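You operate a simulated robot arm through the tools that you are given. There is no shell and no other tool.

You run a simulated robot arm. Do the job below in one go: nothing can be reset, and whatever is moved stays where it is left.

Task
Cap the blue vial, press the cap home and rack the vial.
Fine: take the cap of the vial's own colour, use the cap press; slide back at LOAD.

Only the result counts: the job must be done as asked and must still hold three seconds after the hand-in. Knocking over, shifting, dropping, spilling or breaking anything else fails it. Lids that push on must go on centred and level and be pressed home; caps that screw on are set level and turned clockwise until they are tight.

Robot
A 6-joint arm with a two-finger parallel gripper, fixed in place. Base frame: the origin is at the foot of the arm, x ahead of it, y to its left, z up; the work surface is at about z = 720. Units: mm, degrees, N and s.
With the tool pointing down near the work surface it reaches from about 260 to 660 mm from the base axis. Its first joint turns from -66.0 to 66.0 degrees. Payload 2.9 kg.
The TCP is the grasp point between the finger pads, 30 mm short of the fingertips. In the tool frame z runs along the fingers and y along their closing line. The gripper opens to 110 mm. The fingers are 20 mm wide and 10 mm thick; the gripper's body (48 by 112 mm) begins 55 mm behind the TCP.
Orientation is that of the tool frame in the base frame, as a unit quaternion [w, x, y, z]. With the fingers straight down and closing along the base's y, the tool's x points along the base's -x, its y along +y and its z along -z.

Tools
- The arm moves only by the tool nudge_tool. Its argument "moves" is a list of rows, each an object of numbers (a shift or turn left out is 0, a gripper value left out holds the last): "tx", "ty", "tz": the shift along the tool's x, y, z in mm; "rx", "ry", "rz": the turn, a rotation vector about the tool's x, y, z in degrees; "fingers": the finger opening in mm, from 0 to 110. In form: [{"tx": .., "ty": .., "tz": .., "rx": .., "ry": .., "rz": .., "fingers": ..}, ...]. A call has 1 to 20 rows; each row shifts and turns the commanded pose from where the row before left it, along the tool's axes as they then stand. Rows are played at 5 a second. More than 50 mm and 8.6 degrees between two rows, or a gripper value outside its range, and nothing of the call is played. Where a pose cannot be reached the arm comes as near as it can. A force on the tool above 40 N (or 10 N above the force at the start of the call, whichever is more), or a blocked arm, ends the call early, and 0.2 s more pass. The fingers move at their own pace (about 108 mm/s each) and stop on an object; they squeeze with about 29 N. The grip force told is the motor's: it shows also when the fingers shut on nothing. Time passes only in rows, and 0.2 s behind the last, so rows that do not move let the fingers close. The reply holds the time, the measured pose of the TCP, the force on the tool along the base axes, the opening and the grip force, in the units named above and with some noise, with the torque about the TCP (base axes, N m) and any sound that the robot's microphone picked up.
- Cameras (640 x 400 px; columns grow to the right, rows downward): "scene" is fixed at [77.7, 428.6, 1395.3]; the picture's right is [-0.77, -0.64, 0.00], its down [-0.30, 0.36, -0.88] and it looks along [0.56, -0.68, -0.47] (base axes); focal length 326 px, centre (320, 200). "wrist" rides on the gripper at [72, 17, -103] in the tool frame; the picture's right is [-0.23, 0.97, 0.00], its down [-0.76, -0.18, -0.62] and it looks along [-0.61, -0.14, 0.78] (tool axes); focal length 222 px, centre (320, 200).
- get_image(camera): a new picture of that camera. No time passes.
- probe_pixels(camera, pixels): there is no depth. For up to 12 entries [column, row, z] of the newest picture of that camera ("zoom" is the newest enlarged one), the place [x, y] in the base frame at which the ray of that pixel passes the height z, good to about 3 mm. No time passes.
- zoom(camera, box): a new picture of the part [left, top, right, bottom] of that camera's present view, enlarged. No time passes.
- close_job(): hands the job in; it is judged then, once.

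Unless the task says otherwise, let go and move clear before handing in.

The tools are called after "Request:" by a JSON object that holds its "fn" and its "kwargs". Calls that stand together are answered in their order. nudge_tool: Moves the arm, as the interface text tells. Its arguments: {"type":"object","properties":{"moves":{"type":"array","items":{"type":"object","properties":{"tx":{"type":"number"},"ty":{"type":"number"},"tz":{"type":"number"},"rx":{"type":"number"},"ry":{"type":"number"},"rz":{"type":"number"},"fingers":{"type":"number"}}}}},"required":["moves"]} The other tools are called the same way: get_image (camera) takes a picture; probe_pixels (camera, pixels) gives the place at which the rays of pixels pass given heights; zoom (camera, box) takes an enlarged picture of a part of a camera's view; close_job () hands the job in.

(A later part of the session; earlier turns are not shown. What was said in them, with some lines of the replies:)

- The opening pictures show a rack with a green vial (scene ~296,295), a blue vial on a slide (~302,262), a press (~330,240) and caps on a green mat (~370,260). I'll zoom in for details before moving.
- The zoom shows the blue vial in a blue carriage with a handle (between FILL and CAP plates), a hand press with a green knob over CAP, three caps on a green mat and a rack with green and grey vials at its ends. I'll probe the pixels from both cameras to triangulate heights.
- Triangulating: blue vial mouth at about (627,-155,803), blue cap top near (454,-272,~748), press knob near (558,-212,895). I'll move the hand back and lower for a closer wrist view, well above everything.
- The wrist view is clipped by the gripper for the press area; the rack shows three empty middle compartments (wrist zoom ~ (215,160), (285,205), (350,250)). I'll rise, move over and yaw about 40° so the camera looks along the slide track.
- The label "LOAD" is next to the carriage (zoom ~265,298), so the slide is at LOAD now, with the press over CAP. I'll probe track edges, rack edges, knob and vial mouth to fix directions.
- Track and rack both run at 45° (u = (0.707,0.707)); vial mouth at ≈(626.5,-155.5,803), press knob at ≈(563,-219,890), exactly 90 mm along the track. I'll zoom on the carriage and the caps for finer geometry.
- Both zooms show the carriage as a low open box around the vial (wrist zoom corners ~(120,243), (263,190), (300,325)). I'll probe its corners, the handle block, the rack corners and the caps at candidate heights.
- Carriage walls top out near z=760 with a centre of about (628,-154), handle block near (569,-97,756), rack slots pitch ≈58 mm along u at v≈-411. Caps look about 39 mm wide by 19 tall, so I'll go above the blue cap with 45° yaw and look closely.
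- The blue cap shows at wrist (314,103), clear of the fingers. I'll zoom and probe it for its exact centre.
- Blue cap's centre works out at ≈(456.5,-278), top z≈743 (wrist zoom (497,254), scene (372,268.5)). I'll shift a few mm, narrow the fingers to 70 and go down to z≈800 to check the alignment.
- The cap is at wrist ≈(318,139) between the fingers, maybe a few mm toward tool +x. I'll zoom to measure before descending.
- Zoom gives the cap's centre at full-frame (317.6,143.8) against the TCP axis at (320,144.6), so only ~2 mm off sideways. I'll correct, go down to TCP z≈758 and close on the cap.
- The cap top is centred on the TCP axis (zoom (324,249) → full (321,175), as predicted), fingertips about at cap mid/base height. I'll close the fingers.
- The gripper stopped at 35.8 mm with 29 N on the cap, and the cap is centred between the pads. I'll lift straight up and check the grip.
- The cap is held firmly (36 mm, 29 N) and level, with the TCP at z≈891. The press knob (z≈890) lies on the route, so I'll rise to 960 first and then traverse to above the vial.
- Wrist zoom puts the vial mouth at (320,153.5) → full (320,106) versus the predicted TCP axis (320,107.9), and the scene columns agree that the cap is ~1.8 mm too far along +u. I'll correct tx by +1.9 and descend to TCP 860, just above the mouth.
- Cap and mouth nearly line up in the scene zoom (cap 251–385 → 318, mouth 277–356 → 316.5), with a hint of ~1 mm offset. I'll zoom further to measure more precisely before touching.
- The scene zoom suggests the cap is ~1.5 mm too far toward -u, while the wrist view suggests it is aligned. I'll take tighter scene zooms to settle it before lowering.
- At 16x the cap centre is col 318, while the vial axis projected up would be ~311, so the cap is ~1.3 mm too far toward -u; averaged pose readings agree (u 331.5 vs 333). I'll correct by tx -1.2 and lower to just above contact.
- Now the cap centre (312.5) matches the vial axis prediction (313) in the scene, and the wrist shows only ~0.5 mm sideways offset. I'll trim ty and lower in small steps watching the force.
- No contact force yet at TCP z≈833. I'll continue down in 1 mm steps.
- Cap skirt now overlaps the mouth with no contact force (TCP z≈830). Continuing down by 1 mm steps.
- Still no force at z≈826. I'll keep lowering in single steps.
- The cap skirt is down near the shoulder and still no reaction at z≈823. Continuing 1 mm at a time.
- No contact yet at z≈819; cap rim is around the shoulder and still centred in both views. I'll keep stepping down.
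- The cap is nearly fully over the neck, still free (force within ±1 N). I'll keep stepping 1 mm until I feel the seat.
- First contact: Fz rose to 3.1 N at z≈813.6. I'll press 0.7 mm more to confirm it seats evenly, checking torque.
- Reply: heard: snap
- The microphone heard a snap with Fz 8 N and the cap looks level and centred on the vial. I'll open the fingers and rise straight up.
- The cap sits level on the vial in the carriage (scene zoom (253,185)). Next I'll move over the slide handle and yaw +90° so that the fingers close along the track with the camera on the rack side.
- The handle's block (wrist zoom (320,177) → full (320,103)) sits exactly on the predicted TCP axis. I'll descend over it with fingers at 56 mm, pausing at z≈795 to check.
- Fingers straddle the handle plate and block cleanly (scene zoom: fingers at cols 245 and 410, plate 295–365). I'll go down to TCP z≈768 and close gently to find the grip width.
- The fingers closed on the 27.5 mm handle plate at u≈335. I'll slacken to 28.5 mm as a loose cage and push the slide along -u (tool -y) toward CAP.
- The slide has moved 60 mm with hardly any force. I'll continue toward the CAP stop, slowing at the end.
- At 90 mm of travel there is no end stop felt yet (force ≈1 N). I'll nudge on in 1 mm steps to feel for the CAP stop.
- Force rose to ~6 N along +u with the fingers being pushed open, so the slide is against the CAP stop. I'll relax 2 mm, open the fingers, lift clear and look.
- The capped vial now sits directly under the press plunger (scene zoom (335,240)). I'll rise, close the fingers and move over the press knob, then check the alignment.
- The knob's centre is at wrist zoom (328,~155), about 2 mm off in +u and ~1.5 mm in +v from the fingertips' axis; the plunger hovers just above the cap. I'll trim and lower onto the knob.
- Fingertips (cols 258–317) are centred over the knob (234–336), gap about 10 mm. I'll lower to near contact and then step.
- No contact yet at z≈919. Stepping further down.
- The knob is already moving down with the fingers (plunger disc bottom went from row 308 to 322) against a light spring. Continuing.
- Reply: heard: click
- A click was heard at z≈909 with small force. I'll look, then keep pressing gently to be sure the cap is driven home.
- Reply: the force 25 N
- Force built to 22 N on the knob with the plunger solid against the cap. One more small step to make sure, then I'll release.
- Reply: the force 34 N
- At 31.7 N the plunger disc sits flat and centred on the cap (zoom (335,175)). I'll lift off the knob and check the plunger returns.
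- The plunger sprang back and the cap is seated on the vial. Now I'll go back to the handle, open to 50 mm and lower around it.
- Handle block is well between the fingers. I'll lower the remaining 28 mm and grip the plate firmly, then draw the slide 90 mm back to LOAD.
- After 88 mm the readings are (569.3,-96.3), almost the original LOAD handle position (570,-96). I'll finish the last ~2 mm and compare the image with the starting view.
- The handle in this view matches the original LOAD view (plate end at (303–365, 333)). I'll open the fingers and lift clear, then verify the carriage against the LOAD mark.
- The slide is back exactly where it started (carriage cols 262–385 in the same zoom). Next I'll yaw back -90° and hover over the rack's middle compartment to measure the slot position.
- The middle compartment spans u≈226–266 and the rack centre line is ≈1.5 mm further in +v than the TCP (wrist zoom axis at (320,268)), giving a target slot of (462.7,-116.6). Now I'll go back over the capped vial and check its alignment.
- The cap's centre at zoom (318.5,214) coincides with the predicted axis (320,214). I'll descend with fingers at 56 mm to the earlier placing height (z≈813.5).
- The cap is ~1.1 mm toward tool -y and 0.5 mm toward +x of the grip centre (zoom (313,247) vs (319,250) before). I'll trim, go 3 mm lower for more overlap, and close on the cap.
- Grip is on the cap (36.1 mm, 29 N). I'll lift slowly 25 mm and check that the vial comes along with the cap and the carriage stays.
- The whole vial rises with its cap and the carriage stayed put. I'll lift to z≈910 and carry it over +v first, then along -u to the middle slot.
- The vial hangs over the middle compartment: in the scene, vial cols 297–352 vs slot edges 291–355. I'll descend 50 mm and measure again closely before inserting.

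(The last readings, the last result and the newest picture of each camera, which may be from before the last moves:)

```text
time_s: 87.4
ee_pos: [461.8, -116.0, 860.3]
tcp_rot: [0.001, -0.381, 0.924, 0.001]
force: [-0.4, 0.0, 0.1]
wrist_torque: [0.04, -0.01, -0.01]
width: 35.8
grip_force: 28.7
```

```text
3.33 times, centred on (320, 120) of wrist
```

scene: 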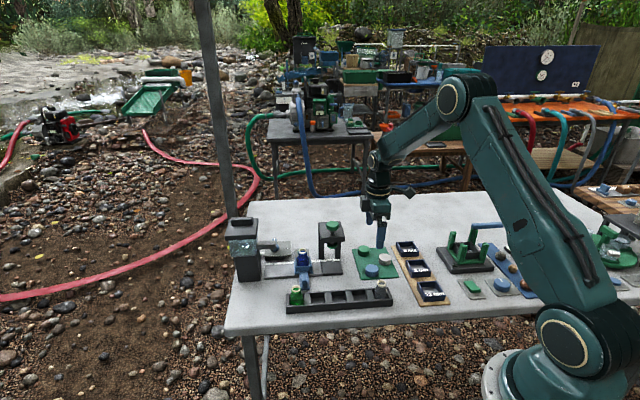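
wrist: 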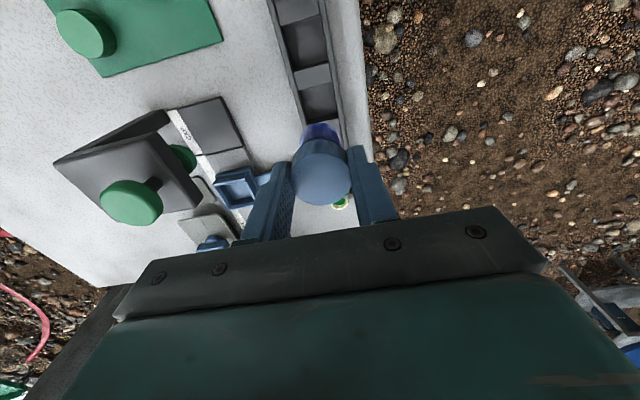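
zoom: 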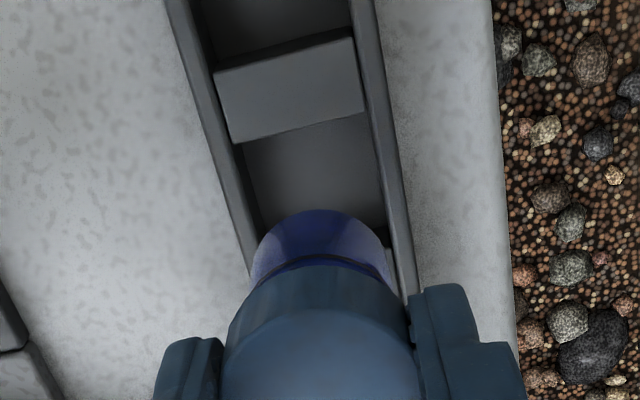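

Scene (10x) puts the slot centre at col ~327 while the vial axis projects to ~317 at divider height, i.e. ~2.5 mm toward -u; the wrist view suggests ~0. I'll use probes on both pictures to settle it.

Request:
{"fn": "get_image", "kwargs": {"camera": "scene"}}

Request:
{"fn": "get_image", "kwargs": {"camera": "wrist"}}

Request:
{"fn": "probe_pixels", "kwargs": {"camera": "scene", "pixels": [[331.2, 295.1, 740], [331.5, 297.1, 740], [331.8, 299.1, 740], [345.5, 295.1, 740], [346, 297.1, 740], [346.4, 299.1, 740], [338.35, 283, 805], [338.3, 281, 805], [338.4, 285, 805], [330.7, 292.6, 740], [344.8, 291.6, 740], [332.3, 301.5, 740]]}}

Request:
{"fn": "probe_pixels", "kwargs": {"camera": "wrist", "pixels": [[314, 97.8, 740], [310, 98.9, 740], [318, 96.7, 740], [295, 102.5, 740], [332, 93, 740], [289.5, 81.5, 740], [330, 71.3, 740], [310, 76, 740], [320, 120.4, 745], [320, 120.4, 745], [320, 122, 740], [320, 122, 740]]}}

```text
taken
```

scene: 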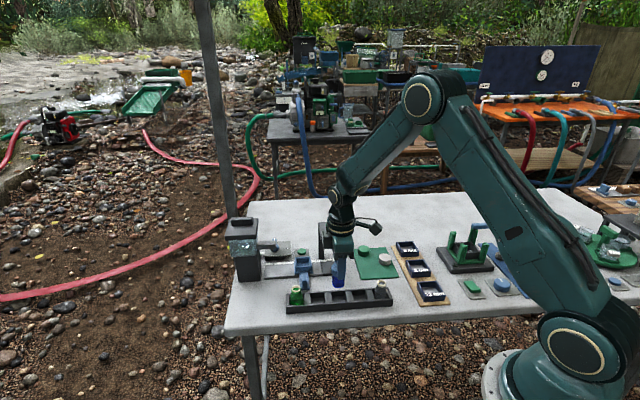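

```text
taken
```

wrist: 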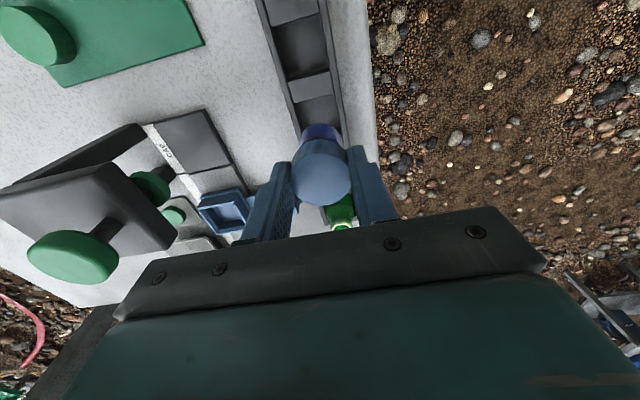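

```text
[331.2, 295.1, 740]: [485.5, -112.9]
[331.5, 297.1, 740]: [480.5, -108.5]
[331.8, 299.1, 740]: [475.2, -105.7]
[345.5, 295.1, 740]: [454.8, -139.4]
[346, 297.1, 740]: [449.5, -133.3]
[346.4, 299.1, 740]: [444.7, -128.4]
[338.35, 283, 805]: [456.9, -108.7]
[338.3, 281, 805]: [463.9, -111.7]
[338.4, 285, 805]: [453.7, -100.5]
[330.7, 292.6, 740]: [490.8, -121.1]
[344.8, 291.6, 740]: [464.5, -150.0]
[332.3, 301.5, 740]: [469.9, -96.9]
```

```text
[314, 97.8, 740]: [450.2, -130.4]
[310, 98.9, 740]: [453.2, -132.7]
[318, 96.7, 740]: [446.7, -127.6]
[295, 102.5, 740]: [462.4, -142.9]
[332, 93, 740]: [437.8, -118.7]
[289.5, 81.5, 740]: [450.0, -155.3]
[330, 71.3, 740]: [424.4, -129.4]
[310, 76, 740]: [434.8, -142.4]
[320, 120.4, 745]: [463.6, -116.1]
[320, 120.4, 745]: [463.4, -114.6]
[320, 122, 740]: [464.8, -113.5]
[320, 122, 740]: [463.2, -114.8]
```

Averaging: scene slot centre u≈242.9 against TCP u≈245 (scene-relative ~2.5 mm, wrist ~0), so I'll shift 1.9 mm toward -u and lower until the vial's base is just above the dividers for a direct same-height comparison.

Request:
{"fn": "nudge_tool", "kwargs": {"moves": [{"tx": 1.9}, {"tz": 12}, {"tz": 12}, {"tz": 10}, {"tz": 5}, {}, {}]}}

Request:
{"fn": "zoom", "kwargs": {"camera": "scene", "box": [318, 275, 358, 305]}}

Request:
{"fn": "zoom", "kwargs": {"camera": "wrist", "box": [256, 80, 384, 176]}}

```text
time_s: 89.0
ee_pos: [460.9, -117.8, 821.5]
tcp_rot: [0.0, -0.382, 0.924, -0.001]
force: [0.4, 0.0, -0.9]
wrist_torque: [-0.01, 0.0, -0.01]
width: 36.0
grip_force: 28.9
```

```text
13.33 times, centred on (338, 290) of scene
```

zoom: 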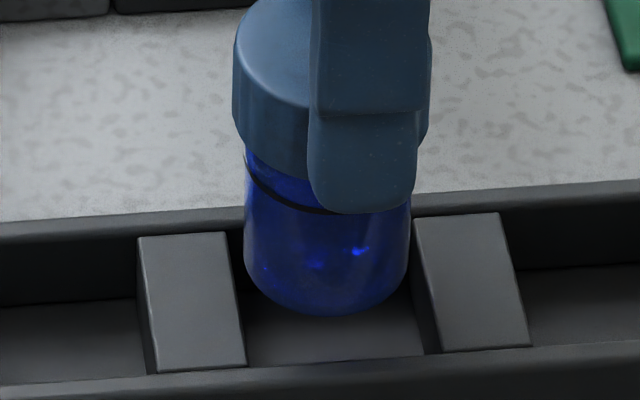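

```text
4.17 times, centred on (320, 128) of wrist
```

zoom: 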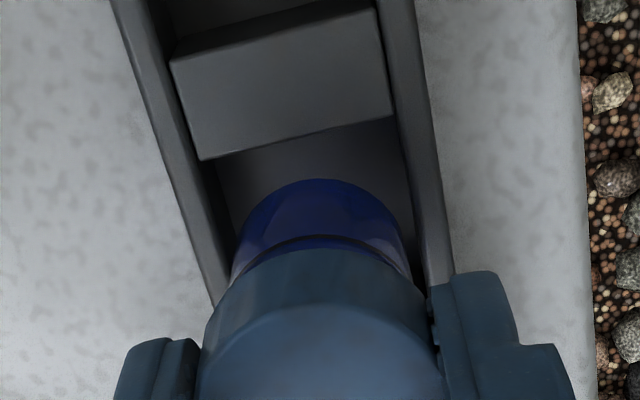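

At nearly the same height the vial (244–410) lies between the divider edges (235–428), with ~1–2 mm more room on the -u side; the wrist view shows it nearly centred. I'll shift another 0.9 mm toward -u and start inserting.

Request:
{"fn": "nudge_tool", "kwargs": {"moves": [{"tx": 0.9}, {"tz": 3}, {"tz": 3}, {"tz": 3}, {}]}}

Request:
{"fn": "zoom", "kwargs": {"camera": "scene", "box": [318, 275, 358, 305]}}

```text
time_s: 90.2
ee_pos: [461.6, -119.4, 812.3]
tcp_rot: [0.0, -0.382, 0.924, 0.0]
force: [-0.1, -0.6, 0.4]
wrist_torque: [-0.03, -0.01, 0.01]
width: 35.7
grip_force: 28.7
```

```text
13.33 times, centred on (338, 290) of scene
```

zoom: 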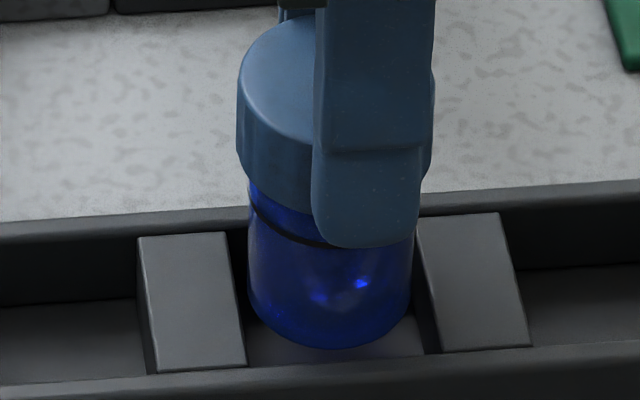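

The vial (248–413) is now well centred between the dividers (236–428) and its base is entering the slot, no force. Continuing down in 3 mm steps.

Request:
{"fn": "nudge_tool", "kwargs": {"moves": [{"tx": 0.4, "tz": 2}, {"tz": 2}, {"tz": 2}, {}]}}

Request:
{"fn": "nudge_tool", "kwargs": {"moves": [{"tz": 1.5}, {"tz": 1.5}, {}]}}

Request:
{"fn": "zoom", "kwargs": {"camera": "scene", "box": [318, 275, 358, 305]}}

Request:
{"fn": "zoom", "kwargs": {"camera": "wrist", "box": [256, 80, 384, 176]}}

```text
time_s: 91.2
ee_pos: [461.3, -118.8, 805.3]
tcp_rot: [0.0, -0.382, 0.924, -0.001]
force: [-0.2, 0.0, -1.1]
wrist_torque: [0.0, 0.04, 0.01]
width: 35.8
grip_force: 29.3
```

```text
time_s: 92.0
ee_pos: [461.8, -118.7, 803.4]
tcp_rot: [0.001, -0.382, 0.924, 0.0]
force: [-0.9, 0.2, 0.1]
wrist_torque: [-0.01, 0.02, -0.03]
width: 36.1
grip_force: 28.9
```

```text
13.33 times, centred on (338, 290) of scene
```

zoom: 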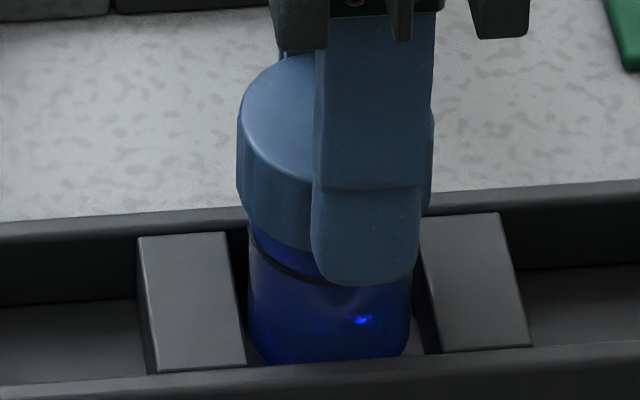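

```text
4.17 times, centred on (320, 128) of wrist
```

zoom: 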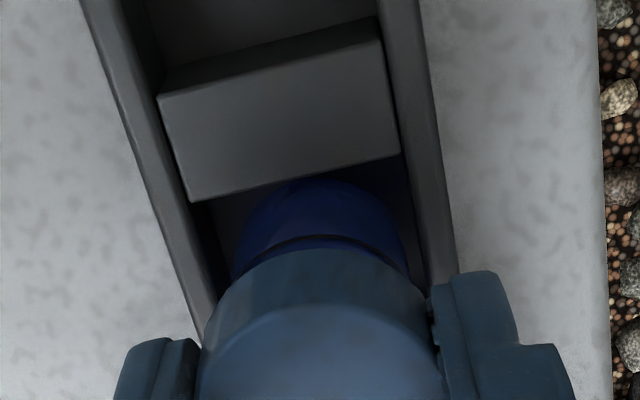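

The vial is inside the compartment with clearance on all sides. I'll keep lowering 1 mm at a time until the base touches.

Request:
{"fn": "nudge_tool", "kwargs": {"moves": [{"tz": 1}, {"tz": 1}, {}]}}

Request:
{"fn": "nudge_tool", "kwargs": {"moves": [{"tz": 1}, {}]}}

Request:
{"fn": "nudge_tool", "kwargs": {"moves": [{"tz": 1}, {}]}}

```text
time_s: 92.8
ee_pos: [459.8, -118.3, 802.2]
tcp_rot: [-0.001, -0.382, 0.924, 0.0]
force: [1.0, -0.3, -0.9]
wrist_torque: [0.01, -0.02, 0.03]
width: 36.2
grip_force: 29.0
```

```text
time_s: 93.4
ee_pos: [459.6, -118.1, 800.8]
tcp_rot: [-0.001, -0.382, 0.924, 0.0]
force: [0.3, -0.5, 0.0]
wrist_torque: [-0.01, 0.02, 0.03]
width: 36.0
grip_force: 28.7
```

```text
time_s: 94.0
ee_pos: [459.7, -118.8, 798.8]
tcp_rot: [-0.001, -0.382, 0.924, -0.001]
force: [-0.6, -0.1, 0.1]
wrist_torque: [0.01, 0.01, 0.01]
width: 36.1
grip_force: 29.0
```

Request:
{"fn": "nudge_tool", "kwargs": {"moves": [{"tz": 1}, {}]}}

Request:
{"fn": "nudge_tool", "kwargs": {"moves": [{"tz": 1}, {}]}}

Request:
{"fn": "nudge_tool", "kwargs": {"moves": [{"tz": 1}, {}]}}

Request:
{"fn": "zoom", "kwargs": {"camera": "scene", "box": [318, 275, 358, 305]}}

```text
time_s: 94.6
ee_pos: [459.8, -118.8, 798.1]
tcp_rot: [0.0, -0.382, 0.924, -0.001]
force: [0.3, 0.5, -0.4]
wrist_torque: [0.01, 0.03, 0.02]
width: 36.2
grip_force: 29.4
```

```text
time_s: 95.2
ee_pos: [460.2, -119.7, 797.6]
tcp_rot: [0.0, -0.382, 0.924, -0.001]
force: [0.1, 0.3, -0.1]
wrist_torque: [0.01, -0.04, 0.01]
width: 35.9
grip_force: 28.8
```

```text
time_s: 95.8
ee_pos: [460.5, -119.3, 796.9]
tcp_rot: [0.0, -0.382, 0.924, -0.001]
force: [0.2, -0.6, 8.6]
wrist_torque: [0.02, 0.12, -0.04]
width: 36.1
grip_force: 29.4
```

```text
13.33 times, centred on (338, 290) of scene
```

zoom: 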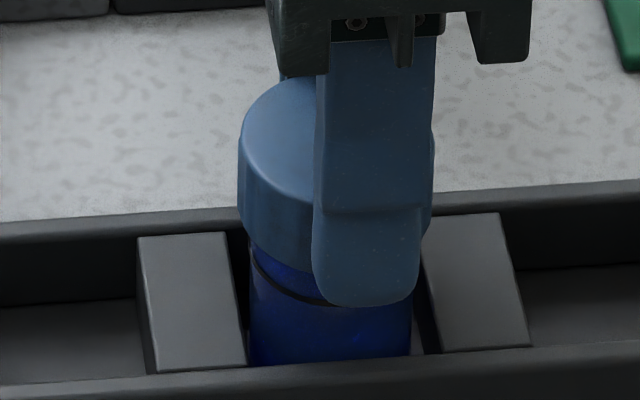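

Base contact: Fz jumped to 8.6 N at z≈797, as expected for the rack floor. I'll ease 0.7 mm, open the fingers and lift away.

Request:
{"fn": "nudge_tool", "kwargs": {"moves": [{"tz": -0.7}, {"fingers": 52}, {}, {}, {"tz": -10}, {"tz": -20}, {"tz": -30}, {"tz": -30}, {"tz": -30}, {}]}}

Request:
{"fn": "zoom", "kwargs": {"camera": "scene", "box": [270, 225, 390, 325]}}

Request:
{"fn": "zoom", "kwargs": {"camera": "wrist", "box": [240, 40, 400, 160]}}

```text
time_s: 98.0
ee_pos: [460.5, -119.4, 920.0]
tcp_rot: [0.0, -0.382, 0.924, -0.001]
force: [-0.5, -0.4, -1.5]
wrist_torque: [-0.04, -0.02, -0.01]
width: 52.3
grip_force: 0.0
```

```text
4.00 times, centred on (330, 275) of scene
```

zoom: 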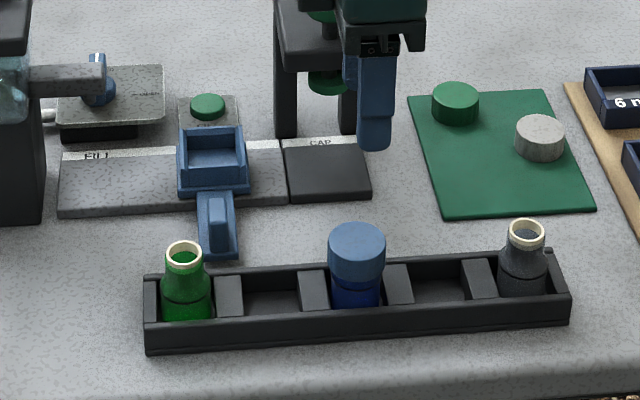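

```text
3.33 times, centred on (320, 100) of wrist
```

zoom: 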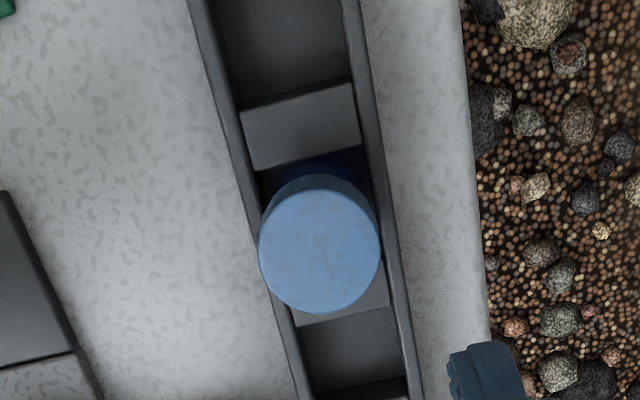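

The blue vial stands upright and capped in the middle slot, fingers are clear. I'll raise the arm further and verify the slide at LOAD and the cap's seating.

Request:
{"fn": "nudge_tool", "kwargs": {"moves": [{"tz": -30}, {"tz": -30}, {"tz": -30}, {"tx": 20}, {"tx": 20}, {"tx": 20}, {}, {}]}}

Request:
{"fn": "zoom", "kwargs": {"camera": "scene", "box": [271, 240, 335, 300]}}

Request:
{"fn": "zoom", "kwargs": {"camera": "scene", "box": [318, 265, 398, 315]}}

Request:
{"fn": "get_image", "kwargs": {"camera": "scene"}}

Request:
{"fn": "get_image", "kwargs": {"camera": "wrist"}}

```text
time_s: 99.8
ee_pos: [418.0, -160.4, 1005.7]
tcp_rot: [0.001, -0.382, 0.924, 0.0]
force: [-0.8, 0.0, -0.1]
wrist_torque: [-0.02, -0.01, -0.01]
width: 52.2
grip_force: 0.0
```

```text
6.67 times, centred on (303, 270) of scene
```

zoom: 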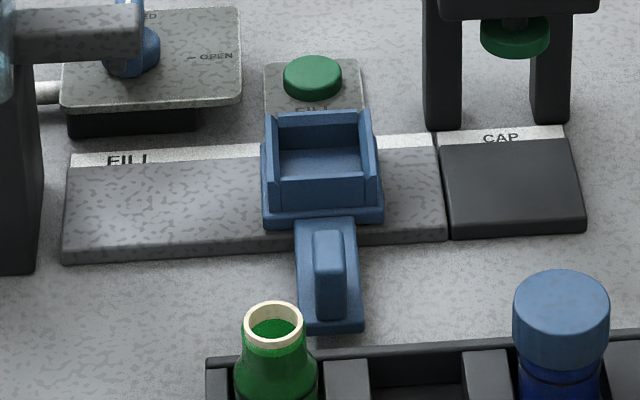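

```text
8.00 times, centred on (358, 290) of scene
```

zoom: 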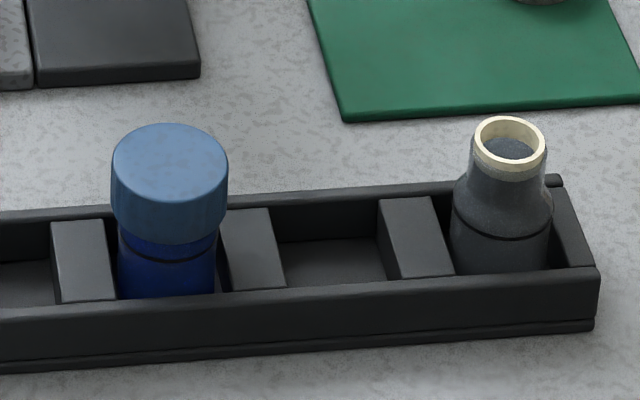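

```text
taken
```

scene: 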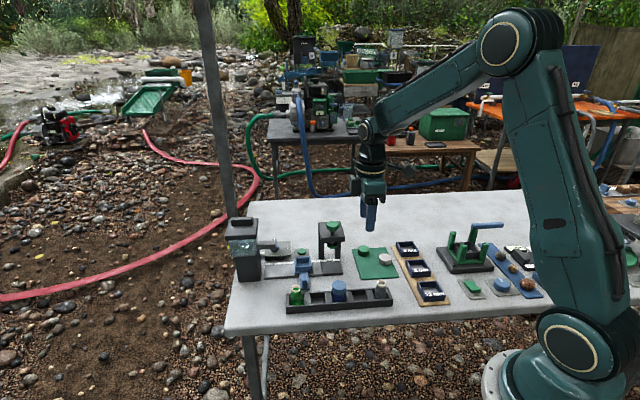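

```text
taken
```

wrist: 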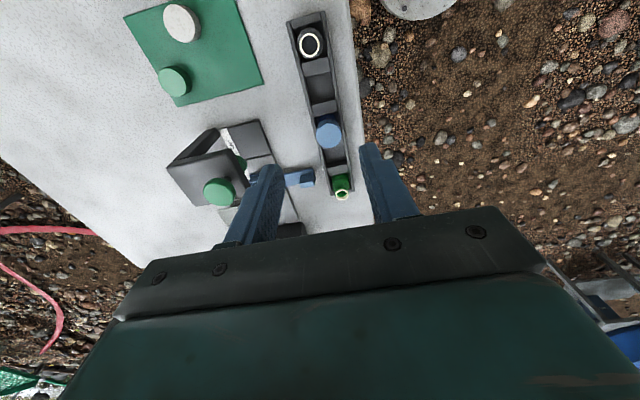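

The slide is at its starting LOAD position (carriage cols 262–385, as at the start). The blue vial stands upright in the rack with its blue cap level, and the other items are undisturbed with the arm well clear. I'm handing the job in.

Request:
{"fn": "close_job", "kwargs": {}}

```text
The job is handed in.
```

The blue vial is capped with the blue cap, pressed in the cap press and standing upright in the middle slot of the rack. I handed the job in, but no verdict came back.

- **Cap:** it snapped on when I set it on the vial. The press then gave a click, and I pushed on to about 32 N. The cap looked level and centred afterwards, and it held when I lifted the vial by it.
- **Slide:** it is back at LOAD. LOAD has no end stop, so I set it by position, and it matches the starting picture.
- **Everything else:** the final pictures show the other vials, the caps and the fill station where they started. The arm was open and well clear at hand-in.
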